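You operate a simulated robot arm through the tools that you are given. There is no shell and no other tool.

The job below is to be done with a simulated robot arm. You get a single attempt, and the scene is never put back.

## Task
Send camera 2 to replay server 4 and camera 4 to server 1.
Fine: start no recording.

Only the result counts: the job must be done as asked and must still hold three seconds after the hand-in. Knocking over, shifting, dropping, spilling or breaking anything else fails it.

## Robot
A 7-joint arm with a two-finger parallel gripper, fixed in place. Base frame: the origin is on the floor under the middle of its stand, x ahead of it, y to its left, z up. Units: cm, rad, N and s.
With the tool pointing down near the work surface it reaches from about 28 to 72 cm from the base axis. Its first joint turns from -2.897 to 2.897 rad. Payload 3.43 kg.
The tool frame sits at the grasp point between the pads (the TCP): z along the fingers, y along the line on which they close. The tips reach 3 cm beyond it. Largest opening 9.4 cm; finger width 2.8, thickness 1; the body of the gripper, 5 by 9.6 cm, starts 5.5 cm behind the TCP.
Orientation is that of the tool frame in the base frame, as a unit quaternion [w, x, y, z]. With the fingers straight down and closing along the base's y, the tool's x points along the base's -x, its y along +y and its z along -z.

## Interface
- The arm moves only by the tool send_rows. Its argument "deltas" is a list of rows, each a list of 7 numbers: the shift along the tool's x, y, z in units of 150 mm (1.0 is 150 mm), then the turn, a rotation vector about the tool's x, y, z in units of 60 degrees (1.0 is 60 degrees), then the closure in counts, from 0 (fully open) to 255 (shut). In form: [[tx, ty, tz, ax, ay, az, fingers], ...]. A call has 1 to 20 rows; each row is the pose to reach, as a shift and turn from the pose commanded when the call began, along the tool's axes at that moment. A call with a number of a shift or a turn outside -1 to 1 is refused whole. A row lasts 0.2 s, in which the tool goes at most 5 cm and 0.15 rad; a call with a longer step from one row to the next is refused whole, and so is a gripper value outside its range. Where a pose cannot be reached the arm comes as near as it can. A force on the tool above 40 N (or 10 N above the force at the start of the call, whichever is more), or a blocked arm, ends the call early, and 0.2 s more pass. Each finger travels about 10.8 cm/s and halts on what it meets, pressing with about 31 N; the grip force reading is that of the motor and also rises with nothing between the fingers. The clock runs only during rows and for 0.2 s after the last one: add rows that repeat a pose to give the fingers time. It gives the time, the measured TCP pose, the force on the tool (base axes), the opening and the grip force at its end, in the units of the frame above (readings bear some noise), with the torque about the TCP (base axes, N m) and any sound that the robot's microphone picked up.
- Cameras (640 x 400 px; columns grow to the right, rows downward): "scene" is fixed at [4.94, -49.77, 173.68]; the picture's right is [0.72, -0.70, 0.00], its down [-0.48, -0.50, -0.72] and it looks along [0.50, 0.52, -0.69] (base axes); focal length 369 px, centre (320, 200). "wrist" rides on the gripper at [7.6, 1.4, -10.3] in the tool frame; the picture's right is [-0.18, 0.98, 0.00], its down [-0.75, -0.14, -0.64] and it looks along [-0.63, -0.12, 0.77] (tool axes); focal length 243 px, centre (320, 200). There is no depth. A picture from a camera that has moved, and an enlarged one, comes with that camera's place and axes in the base frame and with its lens.
- get_image(camera): a new picture of that camera. No time passes.
- move_column(by): moves the trunk up (or, below 0, down) by that many cm; the arm rides with it, the base frame stays. It gives what a move gives, with no picture.
- inspect(camera, box): a new picture of the part [left, top, right, bottom] of that camera's present view, enlarged. No time passes.
- close_job(): hands the job in; it is judged then, once.

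Nothing tells you positions but the pictures and the camera data. Unless the task says otherwise, let go and move clear before handing in.

The tools are called after ">>>" as a command line: name --pt "numbers of a row" for each row, then --argument value for the rest, lists and objects as JSON in quotes. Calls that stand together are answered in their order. send_rows: Moves the arm, as the interface text tells. Its arguments: {"type":"object","properties":{"deltas":{"type":"array","items":{"type":"array","items":{"type":"number"}}}},"required":["deltas"]} The other tools are called the same way: move_column (by) moves the trunk up or down; get_image (camera) takes a picture; inspect (camera, box) takes an enlarged picture of a part of a camera's view; close_job () hands the job in.

At the start:

```text
t: 0.0
ee_pos: [36.47, 4.87, 124.53]
ee_rot: [-0.001, 0.0, 1.0, -0.001]
force: [0.1, 0.2, -0.1]
ft_torque: [0.01, -0.03, -0.02]
finger_gap: 9.41
gripper_force: 0.0
trunk travel left (down, up): [-37.5, 21.5]
```

scene: 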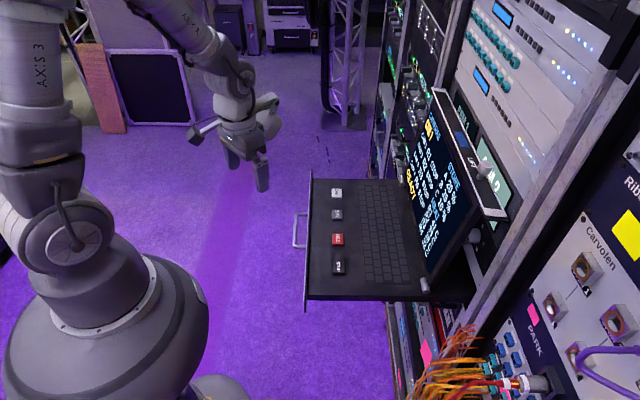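
wrist: 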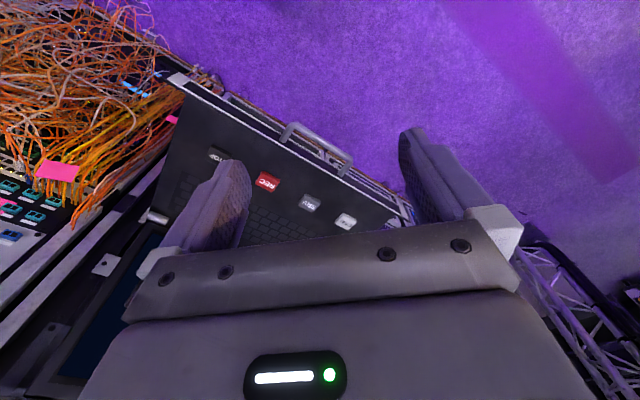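

I see a rack to the right with a pull-out keyboard drawer with a screen, and panels with plugs/cables. I'll look closer at the pictures before moving.

>>> inspect --camera "scene" --box '[400, 100, 520, 300]'

>>> inspect --camera "scene" --box '[480, 180, 640, 400]'

>>> inspect --camera "scene" --box '[440, 0, 640, 180]'

>>> inspect --camera "scene" --box '[300, 160, 440, 310]'

>>> inspect --camera "wrist" --box '[0, 0, 320, 400]'

```text
2.00 times, centred on (460, 200) of scene
camera zoom: at [4.94, -49.77, 173.68], right [0.72, -0.7, 0.0], down [-0.48, -0.5, -0.72], along [0.5, 0.52, -0.69], focal length 739 px, centre (40, 200)
```

zoom: 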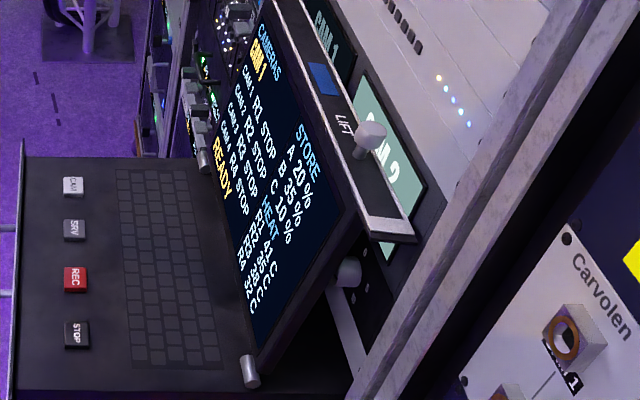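

```text
1.82 times, centred on (560, 290) of scene
camera zoom: at [4.94, -49.77, 173.68], right [0.72, -0.7, 0.0], down [-0.48, -0.5, -0.72], along [0.5, 0.52, -0.69], focal length 672 px, centre (-116, 36)
```

zoom: 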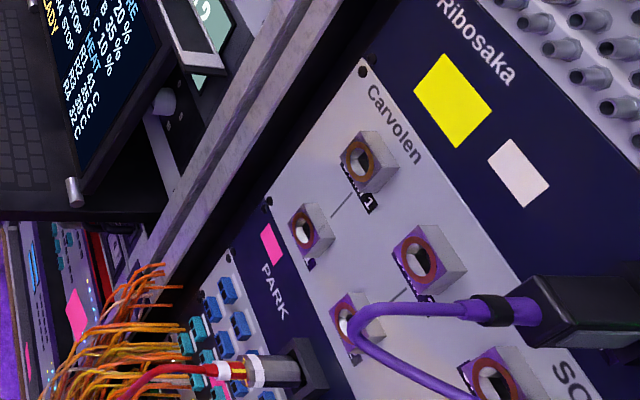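

```text
2.22 times, centred on (540, 90) of scene
camera zoom: at [4.94, -49.77, 173.68], right [0.72, -0.7, 0.0], down [-0.48, -0.5, -0.72], along [0.5, 0.52, -0.69], focal length 821 px, centre (-169, 444)
```

zoom: 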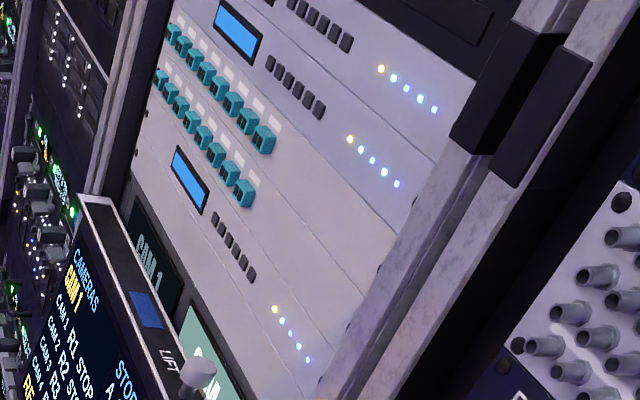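

```text
2.67 times, centred on (370, 235) of scene
camera zoom: at [4.94, -49.77, 173.68], right [0.72, -0.7, 0.0], down [-0.48, -0.5, -0.72], along [0.5, 0.52, -0.69], focal length 985 px, centre (187, 107)
```

zoom: 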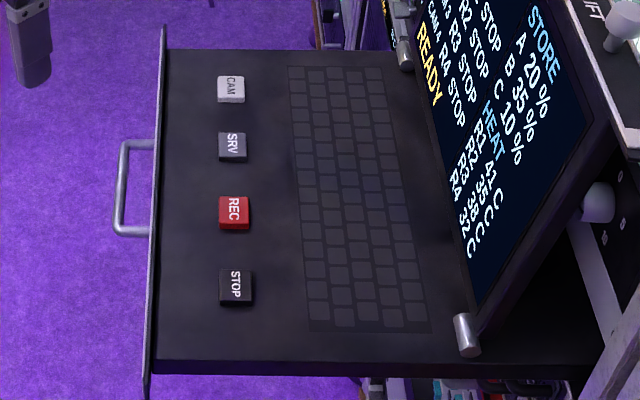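

```text
1.00 times, centred on (160, 200) of wrist (not enlarged: the box is as wide or as high as the picture)
camera zoom: at [28.88, 6.36, 134.66], right [0.18, 0.98, 0.0], down [0.75, -0.14, 0.64], along [0.63, -0.12, -0.77], focal length 243 px, centre (480, 200)
```

zoom: 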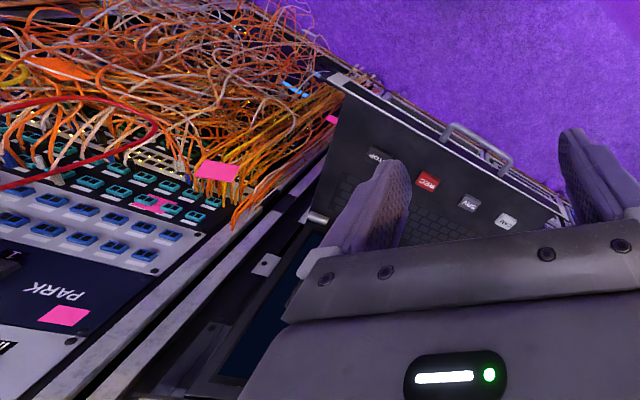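

The console screen lists cameras and servers (R1–R4); CAM and SRV keys may route them. I'll zoom in to read the screen and the rack panels more carefully.

>>> inspect --camera "scene" --box '[415, 105, 475, 180]'

>>> inspect --camera "scene" --box '[415, 180, 475, 255]'

>>> inspect --camera "scene" --box '[540, 220, 640, 310]'

>>> inspect --camera "scene" --box '[540, 310, 640, 400]'

>>> inspect --camera "scene" --box '[440, 90, 520, 190]'

>>> inspect --camera "scene" --box '[360, 0, 440, 110]'

>>> inspect --camera "scene" --box '[380, 290, 520, 400]'

```text
5.33 times, centred on (445, 142) of scene
camera zoom: at [4.94, -49.77, 173.68], right [0.72, -0.7, 0.0], down [-0.48, -0.5, -0.72], along [0.5, 0.52, -0.69], focal length 1970 px, centre (-347, 507)
```

zoom: 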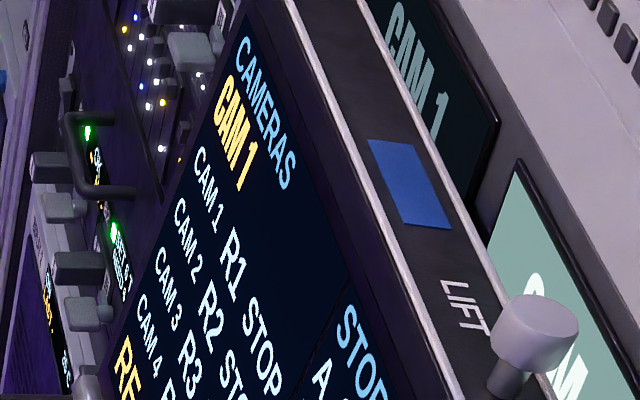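

```text
5.33 times, centred on (445, 218) of scene
camera zoom: at [4.94, -49.77, 173.68], right [0.72, -0.7, 0.0], down [-0.48, -0.5, -0.72], along [0.5, 0.52, -0.69], focal length 1970 px, centre (-347, 107)
```

zoom: 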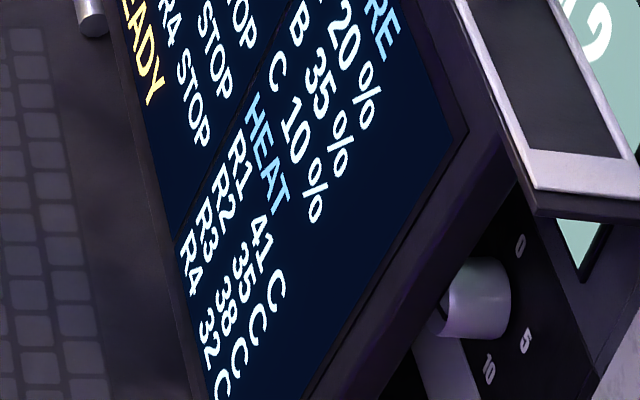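

```text
4.44 times, centred on (590, 265) of scene
camera zoom: at [4.94, -49.77, 173.68], right [0.72, -0.7, 0.0], down [-0.48, -0.5, -0.72], along [0.5, 0.52, -0.69], focal length 1641 px, centre (-880, -89)
```

zoom: 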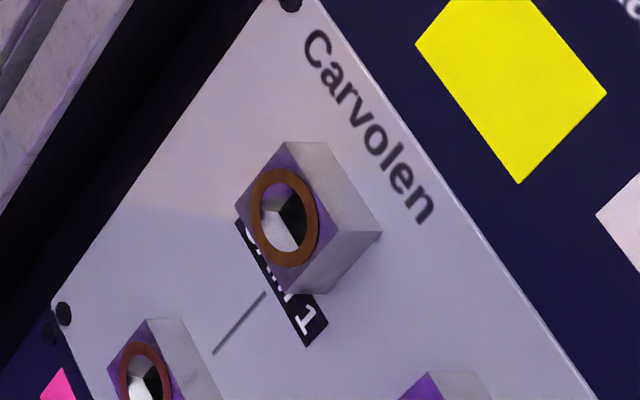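

```text
4.44 times, centred on (590, 355) of scene
camera zoom: at [4.94, -49.77, 173.68], right [0.72, -0.7, 0.0], down [-0.48, -0.5, -0.72], along [0.5, 0.52, -0.69], focal length 1641 px, centre (-880, -489)
```

zoom: 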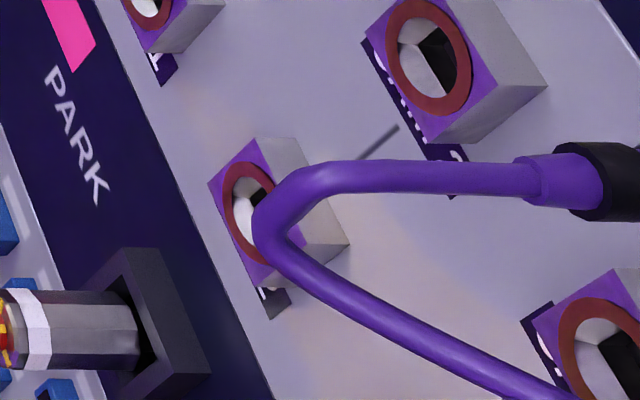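

```text
4.00 times, centred on (480, 140) of scene
camera zoom: at [4.94, -49.77, 173.68], right [0.72, -0.7, 0.0], down [-0.48, -0.5, -0.72], along [0.5, 0.52, -0.69], focal length 1477 px, centre (-320, 440)
```

zoom: 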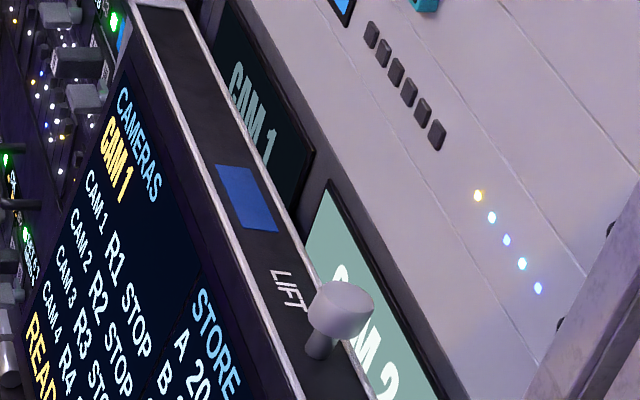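

```text
3.64 times, centred on (400, 55) of scene
camera zoom: at [4.94, -49.77, 173.68], right [0.72, -0.7, 0.0], down [-0.48, -0.5, -0.72], along [0.5, 0.52, -0.69], focal length 1343 px, centre (29, 727)
```

zoom: 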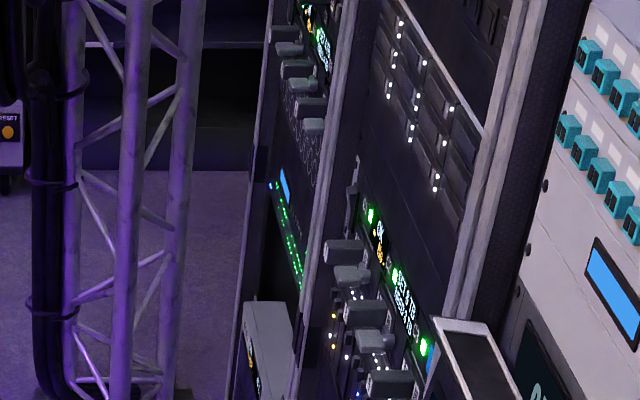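

```text
3.64 times, centred on (450, 345) of scene
camera zoom: at [4.94, -49.77, 173.68], right [0.72, -0.7, 0.0], down [-0.48, -0.5, -0.72], along [0.5, 0.52, -0.69], focal length 1343 px, centre (-153, -327)
```

zoom: 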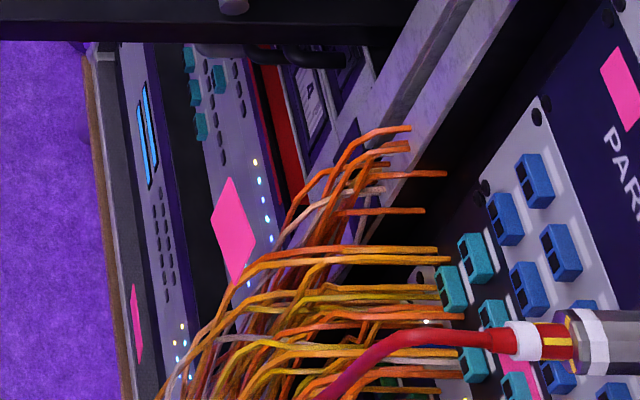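

The rack seems turned about 45° to the base: drawer keys are near z≈99.5 cm (CAM ≈(64.5,5), STOP ≈(45.5,-14)), and a jack panel is to the right at about (48,-52,130). I'll look past the picture edges to learn what the jack panel is before choosing how to route.

>>> inspect --camera "scene" --box '[320, 0, 640, 400]'

>>> inspect --camera "scene" --box '[560, 200, 640, 400]'

>>> inspect --camera "wrist" --box '[0, 200, 20, 400]'

>>> inspect --camera "scene" --box '[630, 280, 640, 400]'

```text
1.00 times, centred on (480, 200) of scene (not enlarged: the box is as wide or as high as the picture)
camera zoom: at [4.94, -49.77, 173.68], right [0.72, -0.7, 0.0], down [-0.48, -0.5, -0.72], along [0.5, 0.52, -0.69], focal length 369 px, centre (160, 200)
```

zoom: 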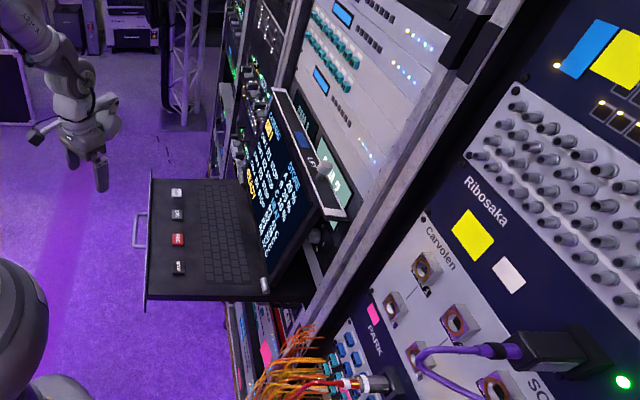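

```text
2.00 times, centred on (600, 300) of scene
camera zoom: at [4.94, -49.77, 173.68], right [0.72, -0.7, 0.0], down [-0.48, -0.5, -0.72], along [0.5, 0.52, -0.69], focal length 739 px, centre (-240, 0)
```

zoom: 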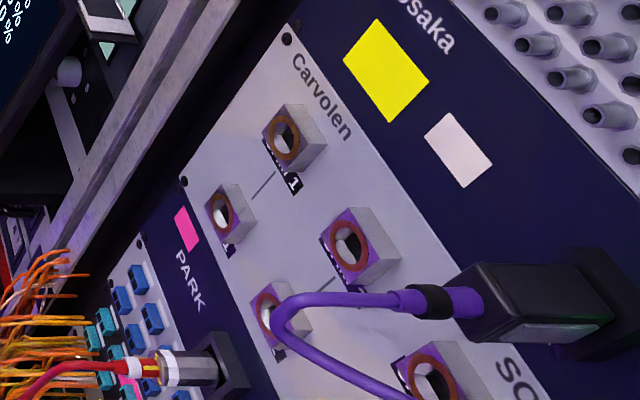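

```text
2.00 times, centred on (10, 300) of wrist
camera zoom: at [28.88, 6.36, 134.66], right [0.18, 0.98, 0.0], down [0.75, -0.14, 0.64], along [0.63, -0.12, -0.77], focal length 485 px, centre (940, 0)
```

zoom: 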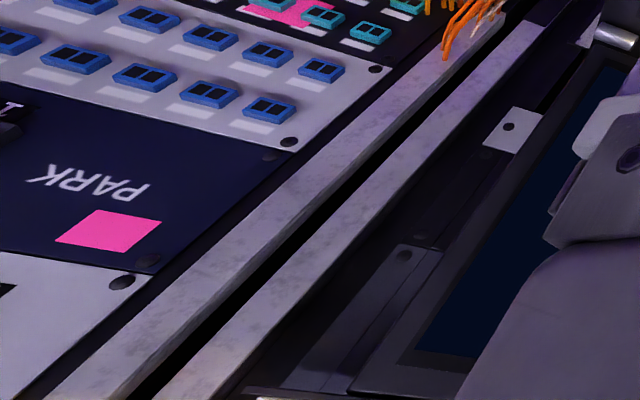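

```text
3.33 times, centred on (635, 340) of scene
camera zoom: at [4.94, -49.77, 173.68], right [0.72, -0.7, 0.0], down [-0.48, -0.5, -0.72], along [0.5, 0.52, -0.69], focal length 1231 px, centre (-730, -267)
```

zoom: 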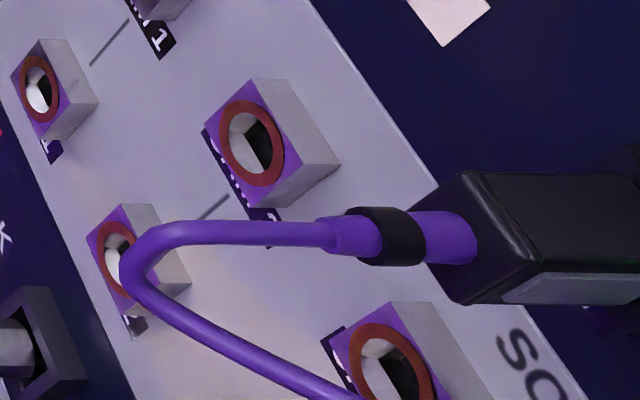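

The jack panel has CAM jacks above and other jacks below, with plugs/cords nearby; the drawer has CAM/SRV/REC/STOP keys. I'll first swing the wrist camera over to the panel to read its labels, staying well in front of the rack.

>>> send_rows --pt "0.0625 -0.125 -0.0625 0.0245 -0.0593 0.0916 0" --pt "0.125 -0.25 -0.125 0.049 -0.1185 0.1833 0" --pt "0.1875 -0.375 -0.1875 0.0735 -0.1778 0.2749 0" --pt "0.25 -0.5 -0.25 0.098 -0.237 0.3665 0" --pt "0.3125 -0.625 -0.3125 0.1225 -0.2963 0.4581 0" --pt "0.375 -0.75 -0.375 0.147 -0.3555 0.5498 0" --pt "0.4375 -0.875 -0.4375 0.1715 -0.4148 0.6414 0" --pt "0.5 -1.0 -0.5 0.196 -0.474 0.733 0" --pt "0.5 -1.0 -0.5 0.196 -0.474 0.733 0"

>>> get_image --camera "wrist"

>>> get_image --camera "scene"

```text
t: 2.0
ee_pos: [32.48, -10.53, 134.32]
ee_rot: [0.239, 0.371, 0.892, -0.1]
force: [-0.1, -0.3, 0.4]
ft_torque: [0.0, -0.03, 0.02]
finger_gap: 9.4
gripper_force: 0.0
out of reach, approached as far as the arm can: row 5, 6, 7, 8, 9
trunk travel left (down, up): [-37.5, 21.5]
```

```text
taken
camera wrist: at [25.34, -1.22, 139.46], right [0.81, 0.58, 0.09], down [0.14, -0.33, 0.93], along [0.57, -0.74, -0.35], focal length 243 px, centre (320, 200)
```

wrist: 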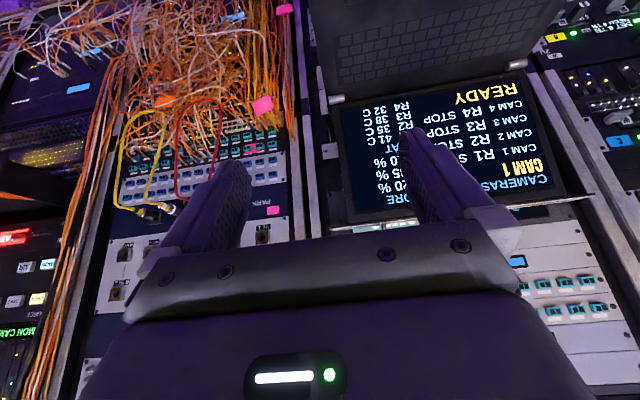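

```text
taken
```

scene: 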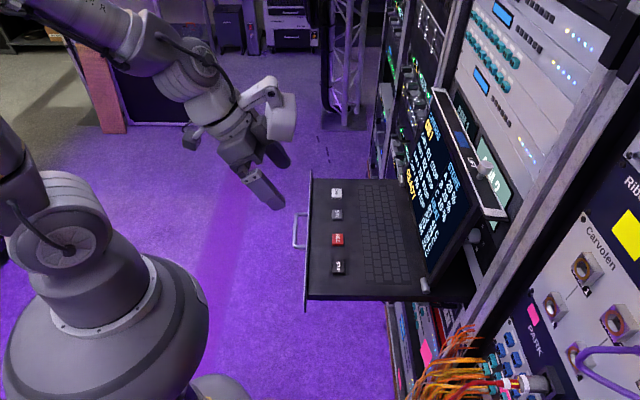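

The wrist picture is upside down relative to the world; I see the jack panel with parked yellow and red cords at left, and the screen at right. I'll enlarge the panel.

>>> inspect --camera "wrist" --box '[60, 90, 300, 320]'

>>> inspect --camera "wrist" --box '[80, 180, 200, 320]'

>>> inspect --camera "wrist" --box '[340, 60, 580, 230]'

>>> inspect --camera "wrist" --box '[0, 200, 120, 400]'

```text
1.74 times, centred on (180, 205) of wrist
camera zoom: at [25.34, -1.22, 139.46], right [0.81, 0.58, 0.09], down [0.14, -0.33, 0.93], along [0.57, -0.74, -0.35], focal length 422 px, centre (564, 191)
```

zoom: 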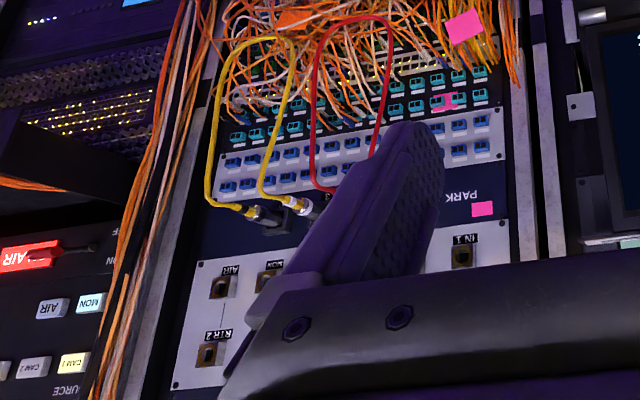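

```text
2.86 times, centred on (140, 250) of wrist
camera zoom: at [25.34, -1.22, 139.46], right [0.81, 0.58, 0.09], down [0.14, -0.33, 0.93], along [0.57, -0.74, -0.35], focal length 693 px, centre (834, 57)
```

zoom: 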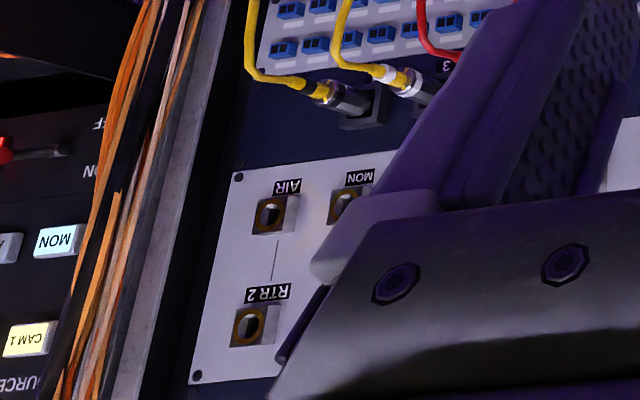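

```text
2.35 times, centred on (460, 145) of wrist
camera zoom: at [25.34, -1.22, 139.46], right [0.81, 0.58, 0.09], down [0.14, -0.33, 0.93], along [0.57, -0.74, -0.35], focal length 571 px, centre (-9, 329)
```

zoom: 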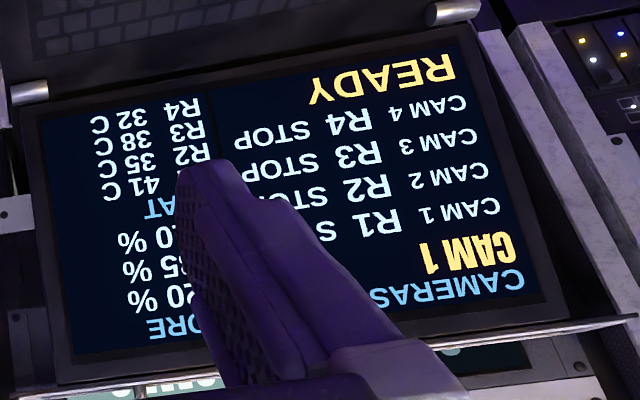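

```text
2.00 times, centred on (60, 300) of wrist
camera zoom: at [25.34, -1.22, 139.46], right [0.81, 0.58, 0.09], down [0.14, -0.33, 0.93], along [0.57, -0.74, -0.35], focal length 485 px, centre (840, 0)
```

zoom: 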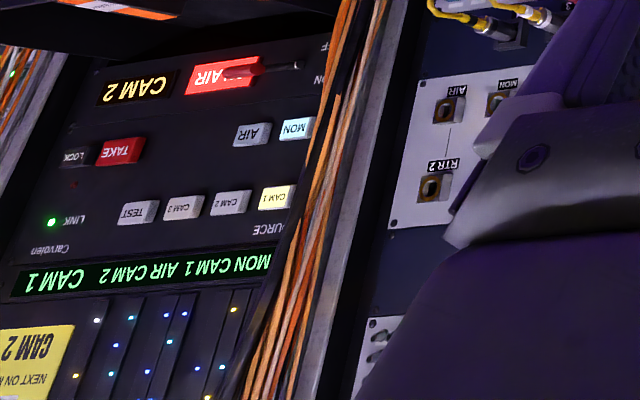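

The jack panel is a different device (IN/AIR/MON/RTR 2), so the replay routing belongs to the console in the drawer: CAM selects a camera, SRV presumably steps its server. I'll straighten the tool down, shut the fingers, and go to hover over the CAM/SRV keys.

>>> send_rows --pt "-0.007 0.133 0.103 0 0.0714 0 40" --pt "-0.013 0.267 0.206 0 0.1429 0 80" --pt "-0.02 0.4 0.309 0 0.2143 0 120" --pt "-0.027 0.533 0.411 0 0.2857 0 160" --pt "-0.034 0.667 0.514 0 0.3571 0 200" --pt "-0.04 0.8 0.617 0 0.4286 0 255" --pt "-0.047 0.933 0.72 0 0.5 0 255" --pt "-0.047 0.933 0.72 0 0.5 0 255"

>>> get_image --camera "wrist"

>>> get_image --camera "scene"

```text
t: 3.8
ee_pos: [46.47, -5.07, 125.43]
ee_rot: [0.0, 0.382, 0.924, 0.0]
force: [0.5, -0.3, 1.0]
ft_torque: [0.01, 0.0, -0.01]
finger_gap: 0.01
gripper_force: 31.0
trunk travel left (down, up): [-37.5, 21.5]
```

```text
taken
camera wrist: at [42.22, 1.31, 135.71], right [0.83, 0.56, 0.0], down [0.43, -0.63, 0.64], along [0.36, -0.53, -0.77], focal length 243 px, centre (320, 200)
```

wrist: 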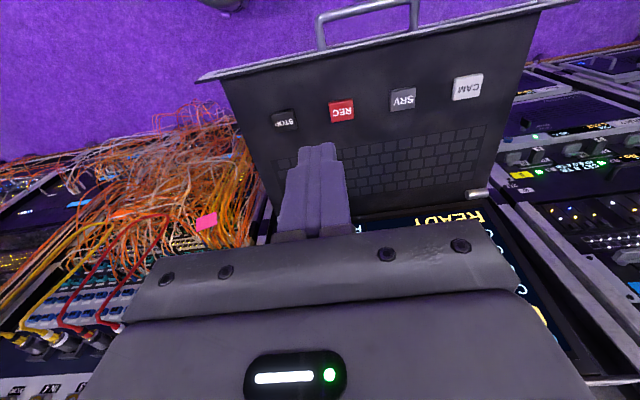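

```text
taken
```

scene: 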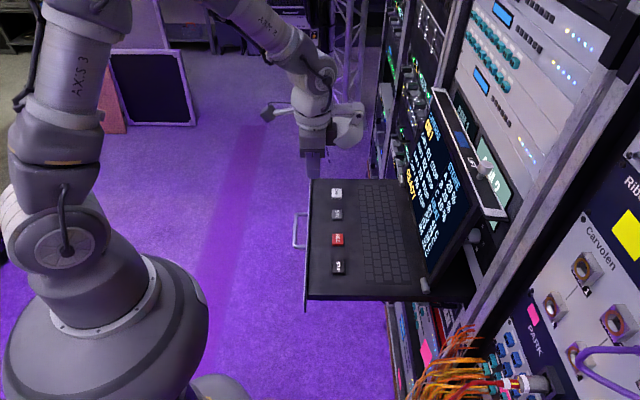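

The keys now compute consistently: CAM ≈ (64.3, 4.95), SRV ≈ (58.1, -1.3), tops near z≈100. The gripper is shut and pointing down; I'll move to hover above the CAM key.

>>> send_rows --pt "-0.062 0.167 0.083 0 0 0 255" --pt "-0.123 0.333 0.167 0 0 0 255" --pt "-0.185 0.5 0.25 0 0 0 255" --pt "-0.247 0.667 0.333 0 0 0 255" --pt "-0.308 0.833 0.417 0 0 0 255" --pt "-0.37 1.0 0.5 0 0 0 255" --pt "-0.37 1.0 0.5 0 0 0 255"

>>> get_image --camera "wrist"

>>> get_image --camera "scene"

```text
t: 5.4
ee_pos: [61.17, 1.43, 117.95]
ee_rot: [0.001, 0.383, 0.924, 0.0]
force: [0.3, -0.8, 1.1]
ft_torque: [-0.01, -0.03, 0.06]
finger_gap: 0.01
gripper_force: 30.9
trunk travel left (down, up): [-37.5, 21.5]
```

```text
taken
camera wrist: at [56.78, 7.89, 128.27], right [0.83, 0.56, 0.0], down [0.43, -0.63, 0.64], along [0.36, -0.53, -0.77], focal length 243 px, centre (320, 200)
```

wrist: 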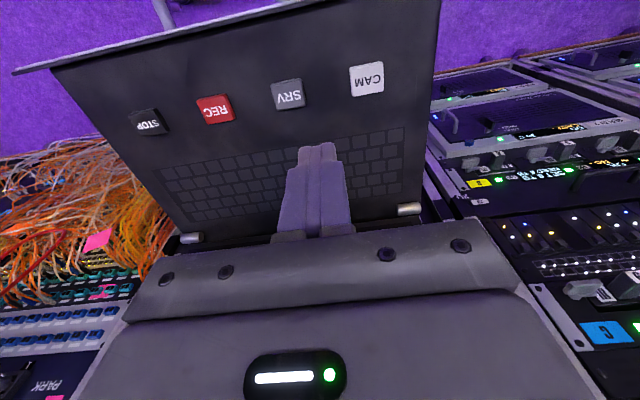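

```text
taken
```

scene: 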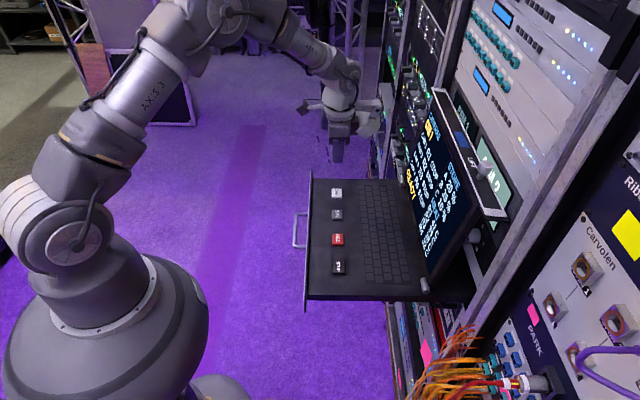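

CAM key re-triangulates to about (64.7, 5.05, 99). I'll move sideways 5 cm and lower to a hover about 2–3 cm over it.

>>> send_rows --pt "0 0.11 0.1 0 0 0 255" --pt "0 0.22 0.25 0 0 0 255" --pt "0 0.333 0.45 0 0 0 255" --pt "0 0.333 0.62 0 0 0 255" --pt "0 0.333 0.75 0 0 0 255" --pt "0 0.333 0.83 0 0 0 255" --pt "0 0.333 0.83 0 0 0 255"

>>> get_image --camera "wrist"

>>> get_image --camera "scene"

>>> inspect --camera "scene" --box '[300, 130, 440, 240]'

```text
t: 7.0
ee_pos: [64.91, 5.06, 105.35]
ee_rot: [0.0, 0.383, 0.924, 0.0]
force: [0.5, -0.3, -0.1]
ft_torque: [0.0, -0.03, -0.01]
finger_gap: 0.0
gripper_force: 31.1
trunk travel left (down, up): [-37.5, 21.5]
```

```text
taken
camera wrist: at [60.52, 11.49, 115.7], right [0.83, 0.56, 0.0], down [0.43, -0.63, 0.64], along [0.36, -0.53, -0.77], focal length 243 px, centre (320, 200)
```

wrist: 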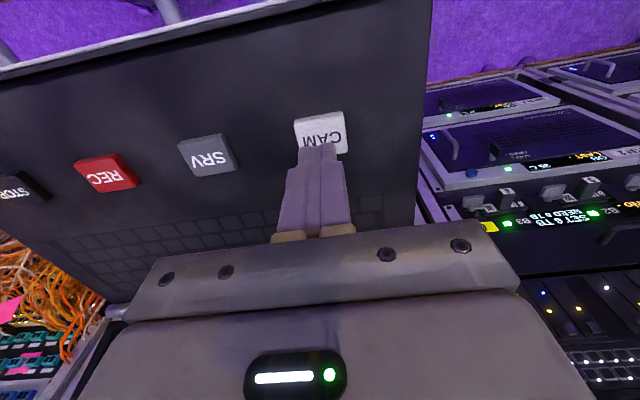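

```text
taken
```

scene: 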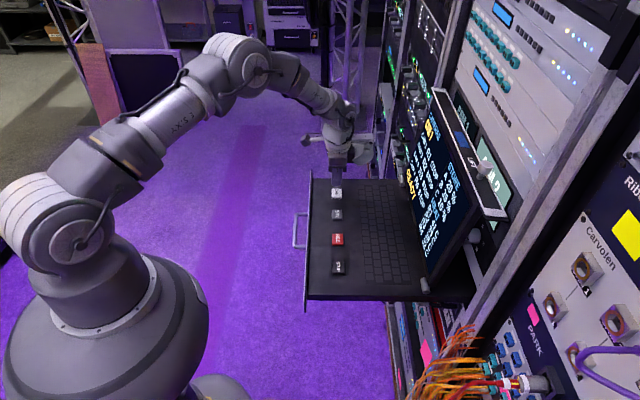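

```text
3.64 times, centred on (370, 185) of scene
camera zoom: at [4.94, -49.77, 173.68], right [0.72, -0.7, 0.0], down [-0.48, -0.5, -0.72], along [0.5, 0.52, -0.69], focal length 1343 px, centre (138, 254)
```

zoom: 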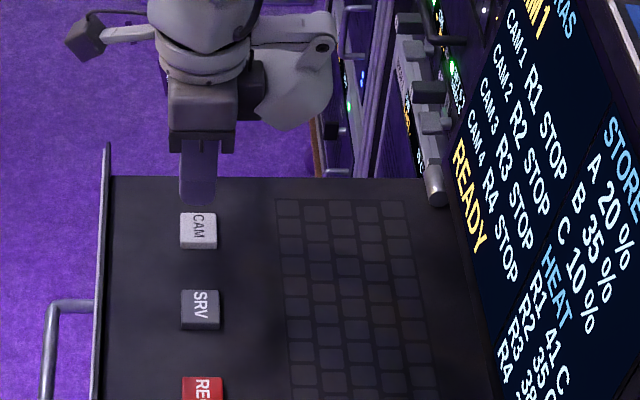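

The closed fingertips are right over CAM with the tip about 2–3 cm above its top. I'll lower gradually, watching the force.

>>> send_rows --pt "0 0 0.04 0 0 0 255" --pt "0 0 0.08 0 0 0 255" --pt "0 0 0.11 0 0 0 255" --pt "0 0 0.13 0 0 0 255" --pt "0 0 0.145 0 0 0 255"

>>> get_image --camera "wrist"

>>> inspect --camera "scene" --box '[320, 120, 480, 220]'

```text
t: 8.2
ee_pos: [64.76, 5.04, 103.25]
ee_rot: [0.0, 0.383, 0.924, 0.0]
force: [-0.3, -0.9, 0.7]
ft_torque: [-0.02, 0.01, -0.01]
finger_gap: 0.0
gripper_force: 30.5
trunk travel left (down, up): [-37.5, 21.5]
```

```text
taken
camera wrist: at [60.4, 11.53, 113.53], right [0.83, 0.56, 0.0], down [0.43, -0.63, 0.64], along [0.36, -0.53, -0.77], focal length 243 px, centre (320, 200)
```

wrist: 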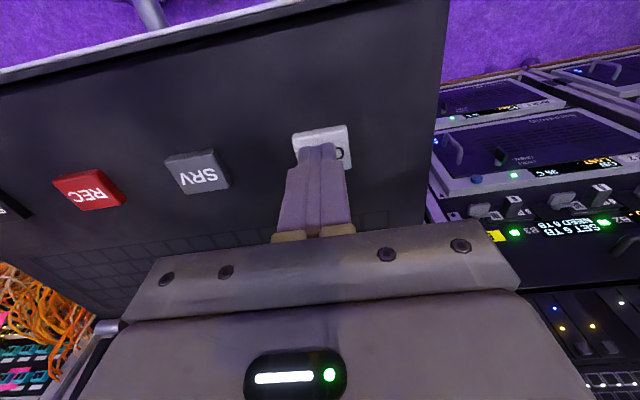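

```text
4.00 times, centred on (400, 170) of scene
camera zoom: at [4.94, -49.77, 173.68], right [0.72, -0.7, 0.0], down [-0.48, -0.5, -0.72], along [0.5, 0.52, -0.69], focal length 1477 px, centre (0, 320)
```

zoom: 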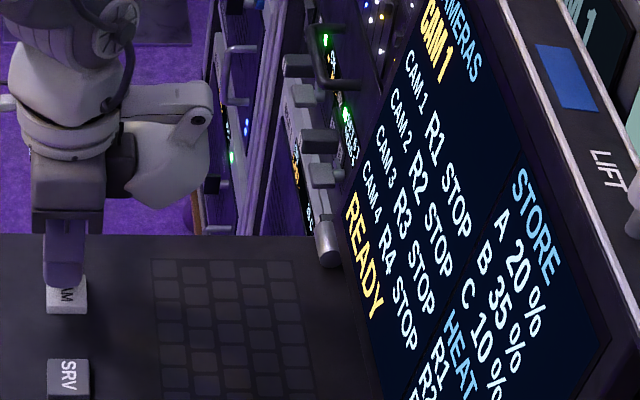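

Still no contact (tip at about 100.25). I'll continue down in 1.5 mm steps.

>>> send_rows --pt "0 0 0.01 0 0 0 255" --pt "0 0 0.02 0 0 0 255" --pt "0 0 0.03 0 0 0 255" --pt "0 0 0.04 0 0 0 255"

>>> inspect --camera "scene" --box '[320, 120, 480, 220]'

```text
t: 9.2
ee_pos: [64.86, 5.11, 102.56]
ee_rot: [0.0, 0.383, 0.924, 0.0]
force: [0.0, 0.3, -0.2]
ft_torque: [-0.02, -0.02, 0.05]
finger_gap: 0.02
gripper_force: 31.3
trunk travel left (down, up): [-37.5, 21.5]
```

```text
4.00 times, centred on (400, 170) of scene
camera zoom: at [4.94, -49.77, 173.68], right [0.72, -0.7, 0.0], down [-0.48, -0.5, -0.72], along [0.5, 0.52, -0.69], focal length 1477 px, centre (0, 320)
```

zoom: 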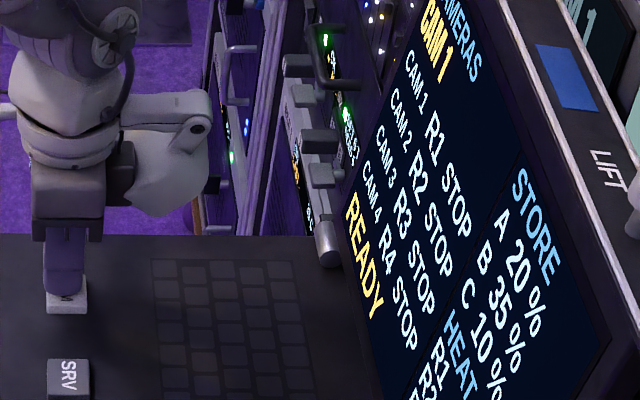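

No contact yet (tip ≈99.6). I'll keep stepping down gently.

>>> send_rows --pt "0 0 0.01 0 0 0 255" --pt "0 0 0.02 0 0 0 255" --pt "0 0 0.03 0 0 0 255" --pt "0 0 0.04 0 0 0 255"

>>> inspect --camera "scene" --box '[320, 120, 480, 220]'

```text
t: 10.2
ee_pos: [64.76, 5.06, 102.06]
ee_rot: [0.0, 0.383, 0.924, 0.0]
force: [-0.8, 0.2, 2.3]
ft_torque: [0.02, 0.03, 0.01]
finger_gap: 0.0
gripper_force: 30.4
trunk travel left (down, up): [-37.5, 21.5]
heard: click
```

```text
4.00 times, centred on (400, 170) of scene
camera zoom: at [4.94, -49.77, 173.68], right [0.72, -0.7, 0.0], down [-0.48, -0.5, -0.72], along [0.5, 0.52, -0.69], focal length 1477 px, centre (0, 320)
```

zoom: 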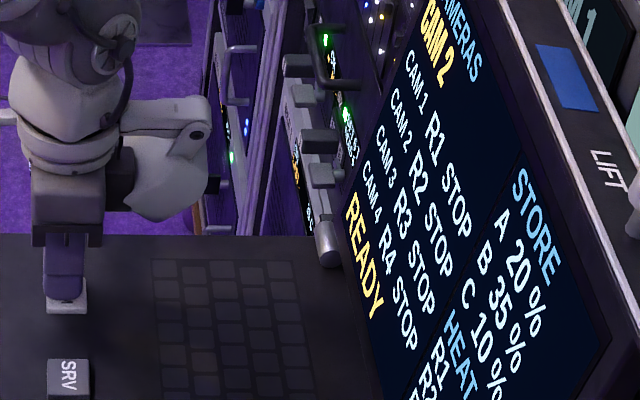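

A click was heard and the screen now shows CAM 2 selected. I'll lift off and move over to SRV, about 8.8 cm along the drawer.

>>> send_rows --pt "0 0 -0.07 0 0 0 255" --pt "0 0 -0.17 0 0 0 255" --pt "0 -0.1 -0.2 0 0 0 255" --pt "0 -0.25 -0.2 0 0 0 255" --pt "0 -0.4 -0.2 0 0 0 255" --pt "0 -0.52 -0.2 0 0 0 255" --pt "0 -0.585 -0.2 0 0 0 255" --pt "0 -0.585 -0.2 0 0 0 255"

>>> get_image --camera "wrist"

>>> inspect --camera "scene" --box '[320, 140, 480, 240]'

```text
t: 12.0
ee_pos: [58.57, -1.22, 104.99]
ee_rot: [-0.001, 0.383, 0.924, 0.0]
force: [0.2, 0.5, -0.2]
ft_torque: [-0.04, -0.04, 0.02]
finger_gap: 0.0
gripper_force: 30.7
trunk travel left (down, up): [-37.5, 21.5]
```

```text
taken
camera wrist: at [54.27, 5.22, 115.22], right [0.83, 0.56, 0.0], down [0.43, -0.63, 0.64], along [0.36, -0.53, -0.77], focal length 243 px, centre (320, 200)
```

wrist: 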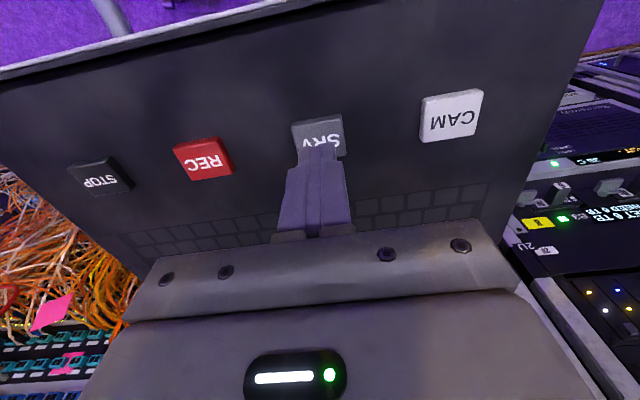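

```text
4.00 times, centred on (400, 190) of scene
camera zoom: at [4.94, -49.77, 173.68], right [0.72, -0.7, 0.0], down [-0.48, -0.5, -0.72], along [0.5, 0.52, -0.69], focal length 1477 px, centre (0, 240)
```

zoom: 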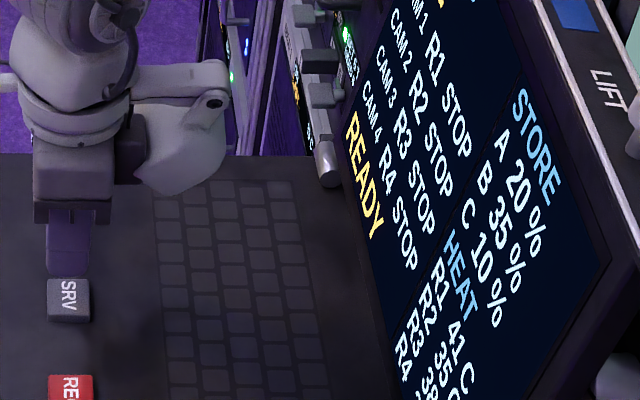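

The fingertips are centred over SRV. I'll press to the same depth that clicked before and lift back.

>>> send_rows --pt "0 0 0.08 0 0 0 255" --pt "0 0 0.14 0 0 0 255" --pt "0 0 0.17 0 0 0 255" --pt "0 0 0.185 0 0 0 255" --pt "0 0 0.198 0 0 0 255" --pt "0 0 0.198 0 0 0 255" --pt "0 0 0.12 0 0 0 255" --pt "0 0 0.05 0 0 0 255"

>>> inspect --camera "scene" --box '[360, 100, 500, 260]'

```text
t: 13.8
ee_pos: [58.59, -0.9, 104.18]
ee_rot: [-0.001, 0.383, 0.924, -0.001]
force: [0.5, -0.2, 0.2]
ft_torque: [0.0, 0.0, 0.0]
finger_gap: 0.01
gripper_force: 31.2
trunk travel left (down, up): [-37.5, 21.5]
heard: click
```

```text
2.50 times, centred on (430, 180) of scene
camera zoom: at [4.94, -49.77, 173.68], right [0.72, -0.7, 0.0], down [-0.48, -0.5, -0.72], along [0.5, 0.52, -0.69], focal length 923 px, centre (45, 250)
```

zoom: 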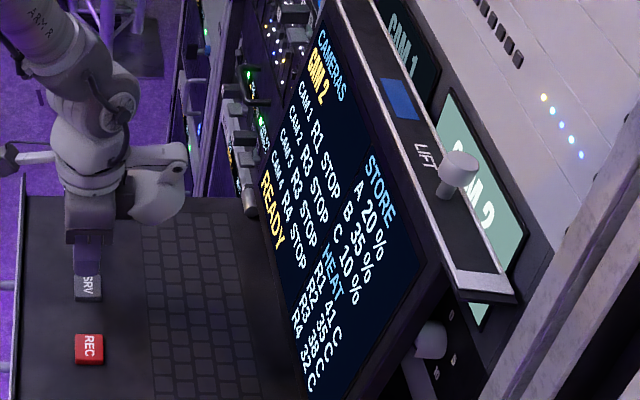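

>>> inspect --camera "scene" --box '[410, 110, 470, 180]'

>>> inspect --camera "scene" --box '[400, 140, 460, 210]'

```text
5.71 times, centred on (440, 145) of scene
camera zoom: at [4.94, -49.77, 173.68], right [0.72, -0.7, 0.0], down [-0.48, -0.5, -0.72], along [0.5, 0.52, -0.69], focal length 2110 px, centre (-366, 514)
```

zoom: 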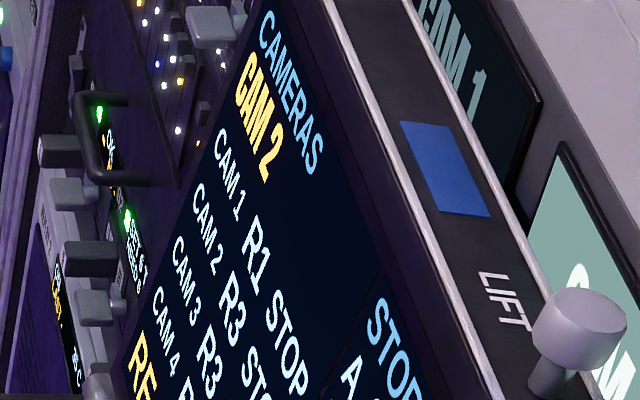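

```text
5.71 times, centred on (430, 175) of scene
camera zoom: at [4.94, -49.77, 173.68], right [0.72, -0.7, 0.0], down [-0.48, -0.5, -0.72], along [0.5, 0.52, -0.69], focal length 2110 px, centre (-309, 343)
```

zoom: 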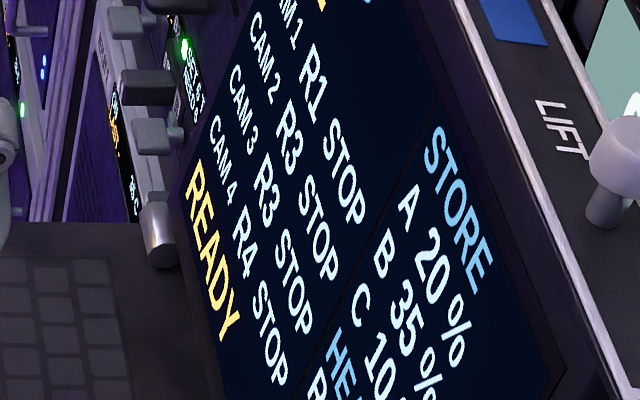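

CAM 2 now shows R3 (cameras may share a server). One more SRV press should give R4.

>>> send_rows --pt "0 0 0.06 0 0 0 255" --pt "0 0 0.11 0 0 0 255" --pt "0 0 0.135 0 0 0 255" --pt "0 0 0.148 0 0 0 255" --pt "0 0 0.148 0 0 0 255" --pt "0 0 0.08 0 0 0 255" --pt "0 0 0.0 0 0 0 255" --pt "0 0 0.0 0 0 0 255"

>>> inspect --camera "scene" --box '[410, 110, 470, 180]'

>>> inspect --camera "scene" --box '[400, 140, 460, 210]'

```text
t: 15.6
ee_pos: [58.68, -0.97, 104.24]
ee_rot: [-0.001, 0.382, 0.924, 0.0]
force: [-0.1, 0.5, 0.2]
ft_torque: [0.01, 0.01, -0.01]
finger_gap: 0.01
gripper_force: 31.0
trunk travel left (down, up): [-37.5, 21.5]
heard: click
```

```text
5.71 times, centred on (440, 145) of scene
camera zoom: at [4.94, -49.77, 173.68], right [0.72, -0.7, 0.0], down [-0.48, -0.5, -0.72], along [0.5, 0.52, -0.69], focal length 2110 px, centre (-366, 514)
```

zoom: 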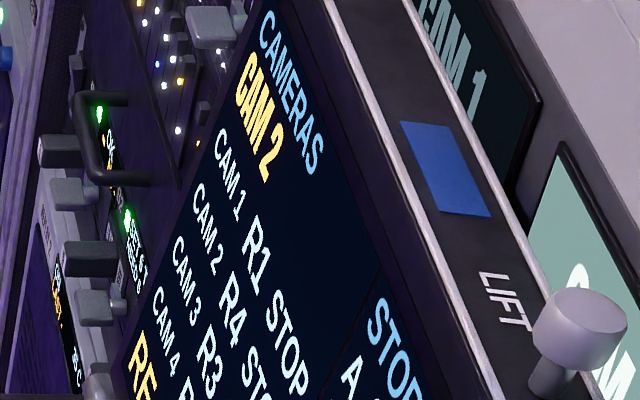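

```text
5.71 times, centred on (430, 175) of scene
camera zoom: at [4.94, -49.77, 173.68], right [0.72, -0.7, 0.0], down [-0.48, -0.5, -0.72], along [0.5, 0.52, -0.69], focal length 2110 px, centre (-309, 343)
```

zoom: 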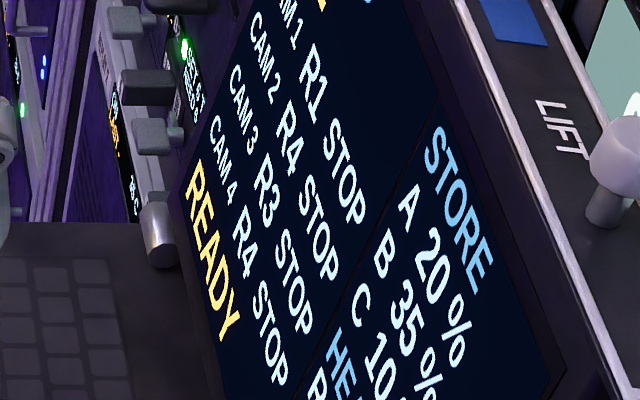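

CAM 2 now reads R4. Next I return to the CAM key and press it twice to select CAM 4.

>>> send_rows --pt "0 0 -0.05 0 0 0 255" --pt "0 0.1 -0.05 0 0 0 255" --pt "0 0.25 -0.05 0 0 0 255" --pt "0 0.4 -0.05 0 0 0 255" --pt "0 0.52 -0.05 0 0 0 255" --pt "0 0.58 -0.05 0 0 0 255" --pt "0 0.58 -0.05 0 0 0 255"

>>> get_image --camera "wrist"

```text
t: 17.2
ee_pos: [64.63, 5.08, 104.98]
ee_rot: [0.0, 0.383, 0.924, 0.0]
force: [-0.3, 0.6, 0.0]
ft_torque: [0.03, 0.0, 0.01]
finger_gap: 0.0
gripper_force: 30.9
trunk travel left (down, up): [-37.5, 21.5]
```

```text
taken
camera wrist: at [60.3, 11.49, 115.23], right [0.83, 0.56, 0.0], down [0.43, -0.63, 0.64], along [0.36, -0.53, -0.77], focal length 243 px, centre (320, 200)
```

wrist: 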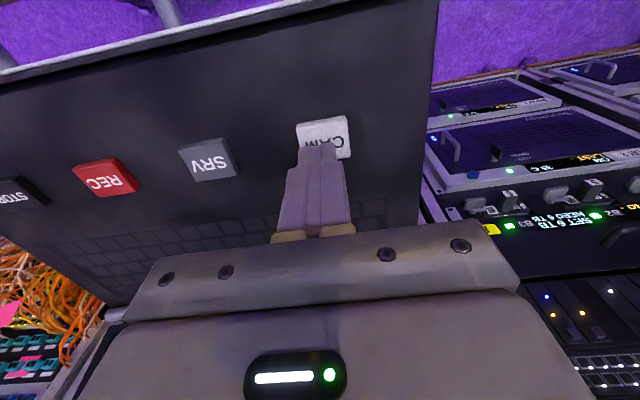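

The fingertips are over CAM again. I'll press it once and check the screen.

>>> send_rows --pt "0 0 0.08 0 0 0 255" --pt "0 0 0.14 0 0 0 255" --pt "0 0 0.17 0 0 0 255" --pt "0 0 0.185 0 0 0 255" --pt "0 0 0.198 0 0 0 255" --pt "0 0 0.198 0 0 0 255" --pt "0 0 0.12 0 0 0 255" --pt "0 0 0.05 0 0 0 255"

>>> inspect --camera "scene" --box '[410, 110, 470, 180]'

```text
t: 19.0
ee_pos: [64.63, 5.1, 104.45]
ee_rot: [0.0, 0.382, 0.924, 0.0]
force: [-0.1, 0.8, 0.7]
ft_torque: [-0.01, 0.0, -0.03]
finger_gap: 0.0
gripper_force: 31.2
trunk travel left (down, up): [-37.5, 21.5]
```

```text
5.71 times, centred on (440, 145) of scene
camera zoom: at [4.94, -49.77, 173.68], right [0.72, -0.7, 0.0], down [-0.48, -0.5, -0.72], along [0.5, 0.52, -0.69], focal length 2110 px, centre (-366, 514)
```

zoom: 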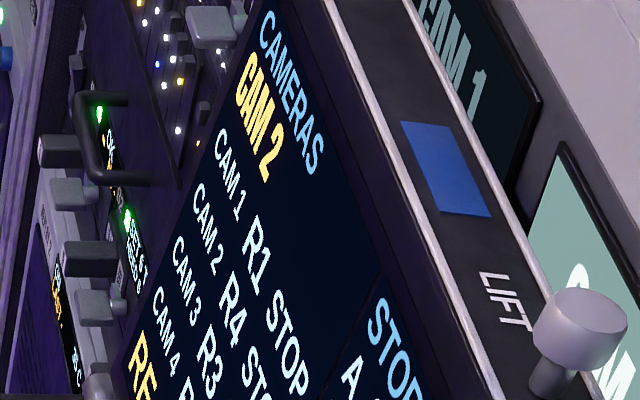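

No click that time and the screen is unchanged; I'll press 2–3 mm deeper.

>>> send_rows --pt "0 0 0.06 0 0 0 255" --pt "0 0 0.11 0 0 0 255" --pt "0 0 0.14 0 0 0 255" --pt "0 0 0.155 0 0 0 255" --pt "0 0 0.165 0 0 0 255" --pt "0 0 0.165 0 0 0 255" --pt "0 0 0.08 0 0 0 255" --pt "0 0 0.0 0 0 0 255" --pt "0 0 0.0 0 0 0 255"

>>> inspect --camera "scene" --box '[410, 110, 470, 180]'

```text
t: 21.0
ee_pos: [64.59, 5.02, 104.29]
ee_rot: [0.0, 0.383, 0.924, 0.0]
force: [1.0, 0.1, 0.5]
ft_torque: [-0.01, 0.04, 0.01]
finger_gap: 0.0
gripper_force: 31.0
trunk travel left (down, up): [-37.5, 21.5]
heard: click
```

```text
5.71 times, centred on (440, 145) of scene
camera zoom: at [4.94, -49.77, 173.68], right [0.72, -0.7, 0.0], down [-0.48, -0.5, -0.72], along [0.5, 0.52, -0.69], focal length 2110 px, centre (-366, 514)
```

zoom: 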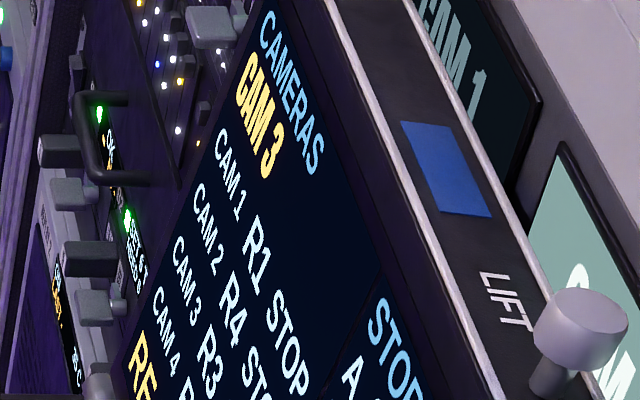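

CAM 3 is selected now. I'll press CAM once more the same way for CAM 4.

>>> send_rows --pt "0 0 0.06 0 0 0 255" --pt "0 0 0.11 0 0 0 255" --pt "0 0 0.14 0 0 0 255" --pt "0 0 0.155 0 0 0 255" --pt "0 0 0.165 0 0 0 255" --pt "0 0 0.165 0 0 0 255" --pt "0 0 0.08 0 0 0 255" --pt "0 0 0.0 0 0 0 255" --pt "0 0 0.0 0 0 0 255"

>>> inspect --camera "scene" --box '[410, 110, 470, 180]'

```text
t: 23.0
ee_pos: [64.72, 5.01, 104.34]
ee_rot: [0.0, 0.382, 0.924, -0.001]
force: [0.7, 0.9, -0.3]
ft_torque: [0.03, 0.0, 0.04]
finger_gap: 0.01
gripper_force: 31.1
trunk travel left (down, up): [-37.5, 21.5]
heard: click
```

```text
5.71 times, centred on (440, 145) of scene
camera zoom: at [4.94, -49.77, 173.68], right [0.72, -0.7, 0.0], down [-0.48, -0.5, -0.72], along [0.5, 0.52, -0.69], focal length 2110 px, centre (-366, 514)
```

zoom: 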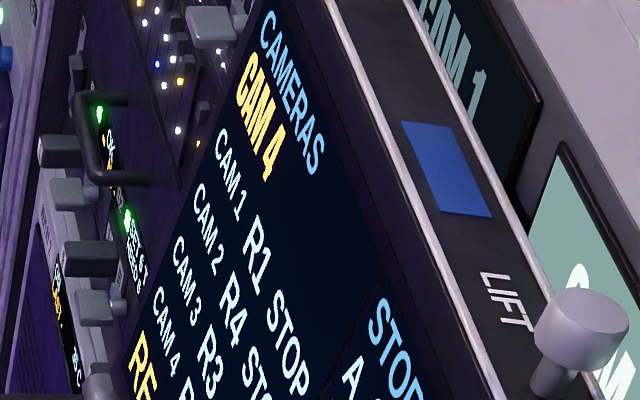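

CAM 4 is selected. Now back over SRV to step CAM 4's server from R4 to R1.

>>> send_rows --pt "0 0 -0.05 0 0 0 255" --pt "0 -0.1 -0.05 0 0 0 255" --pt "0 -0.25 -0.05 0 0 0 255" --pt "0 -0.4 -0.05 0 0 0 255" --pt "0 -0.52 -0.05 0 0 0 255" --pt "0 -0.58 -0.05 0 0 0 255" --pt "0 -0.58 -0.05 0 0 0 255"

>>> get_image --camera "wrist"

```text
t: 24.6
ee_pos: [58.61, -1.19, 105.15]
ee_rot: [0.0, 0.382, 0.924, 0.0]
force: [-0.6, 0.3, -0.5]
ft_torque: [-0.02, -0.02, 0.0]
finger_gap: 0.05
gripper_force: 31.0
trunk travel left (down, up): [-37.5, 21.5]
```

```text
taken
camera wrist: at [54.29, 5.36, 115.36], right [0.83, 0.56, 0.0], down [0.43, -0.63, 0.64], along [0.36, -0.53, -0.77], focal length 243 px, centre (320, 200)
```

wrist: 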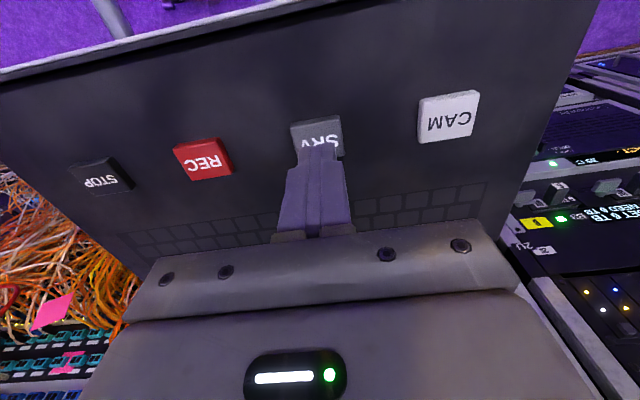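

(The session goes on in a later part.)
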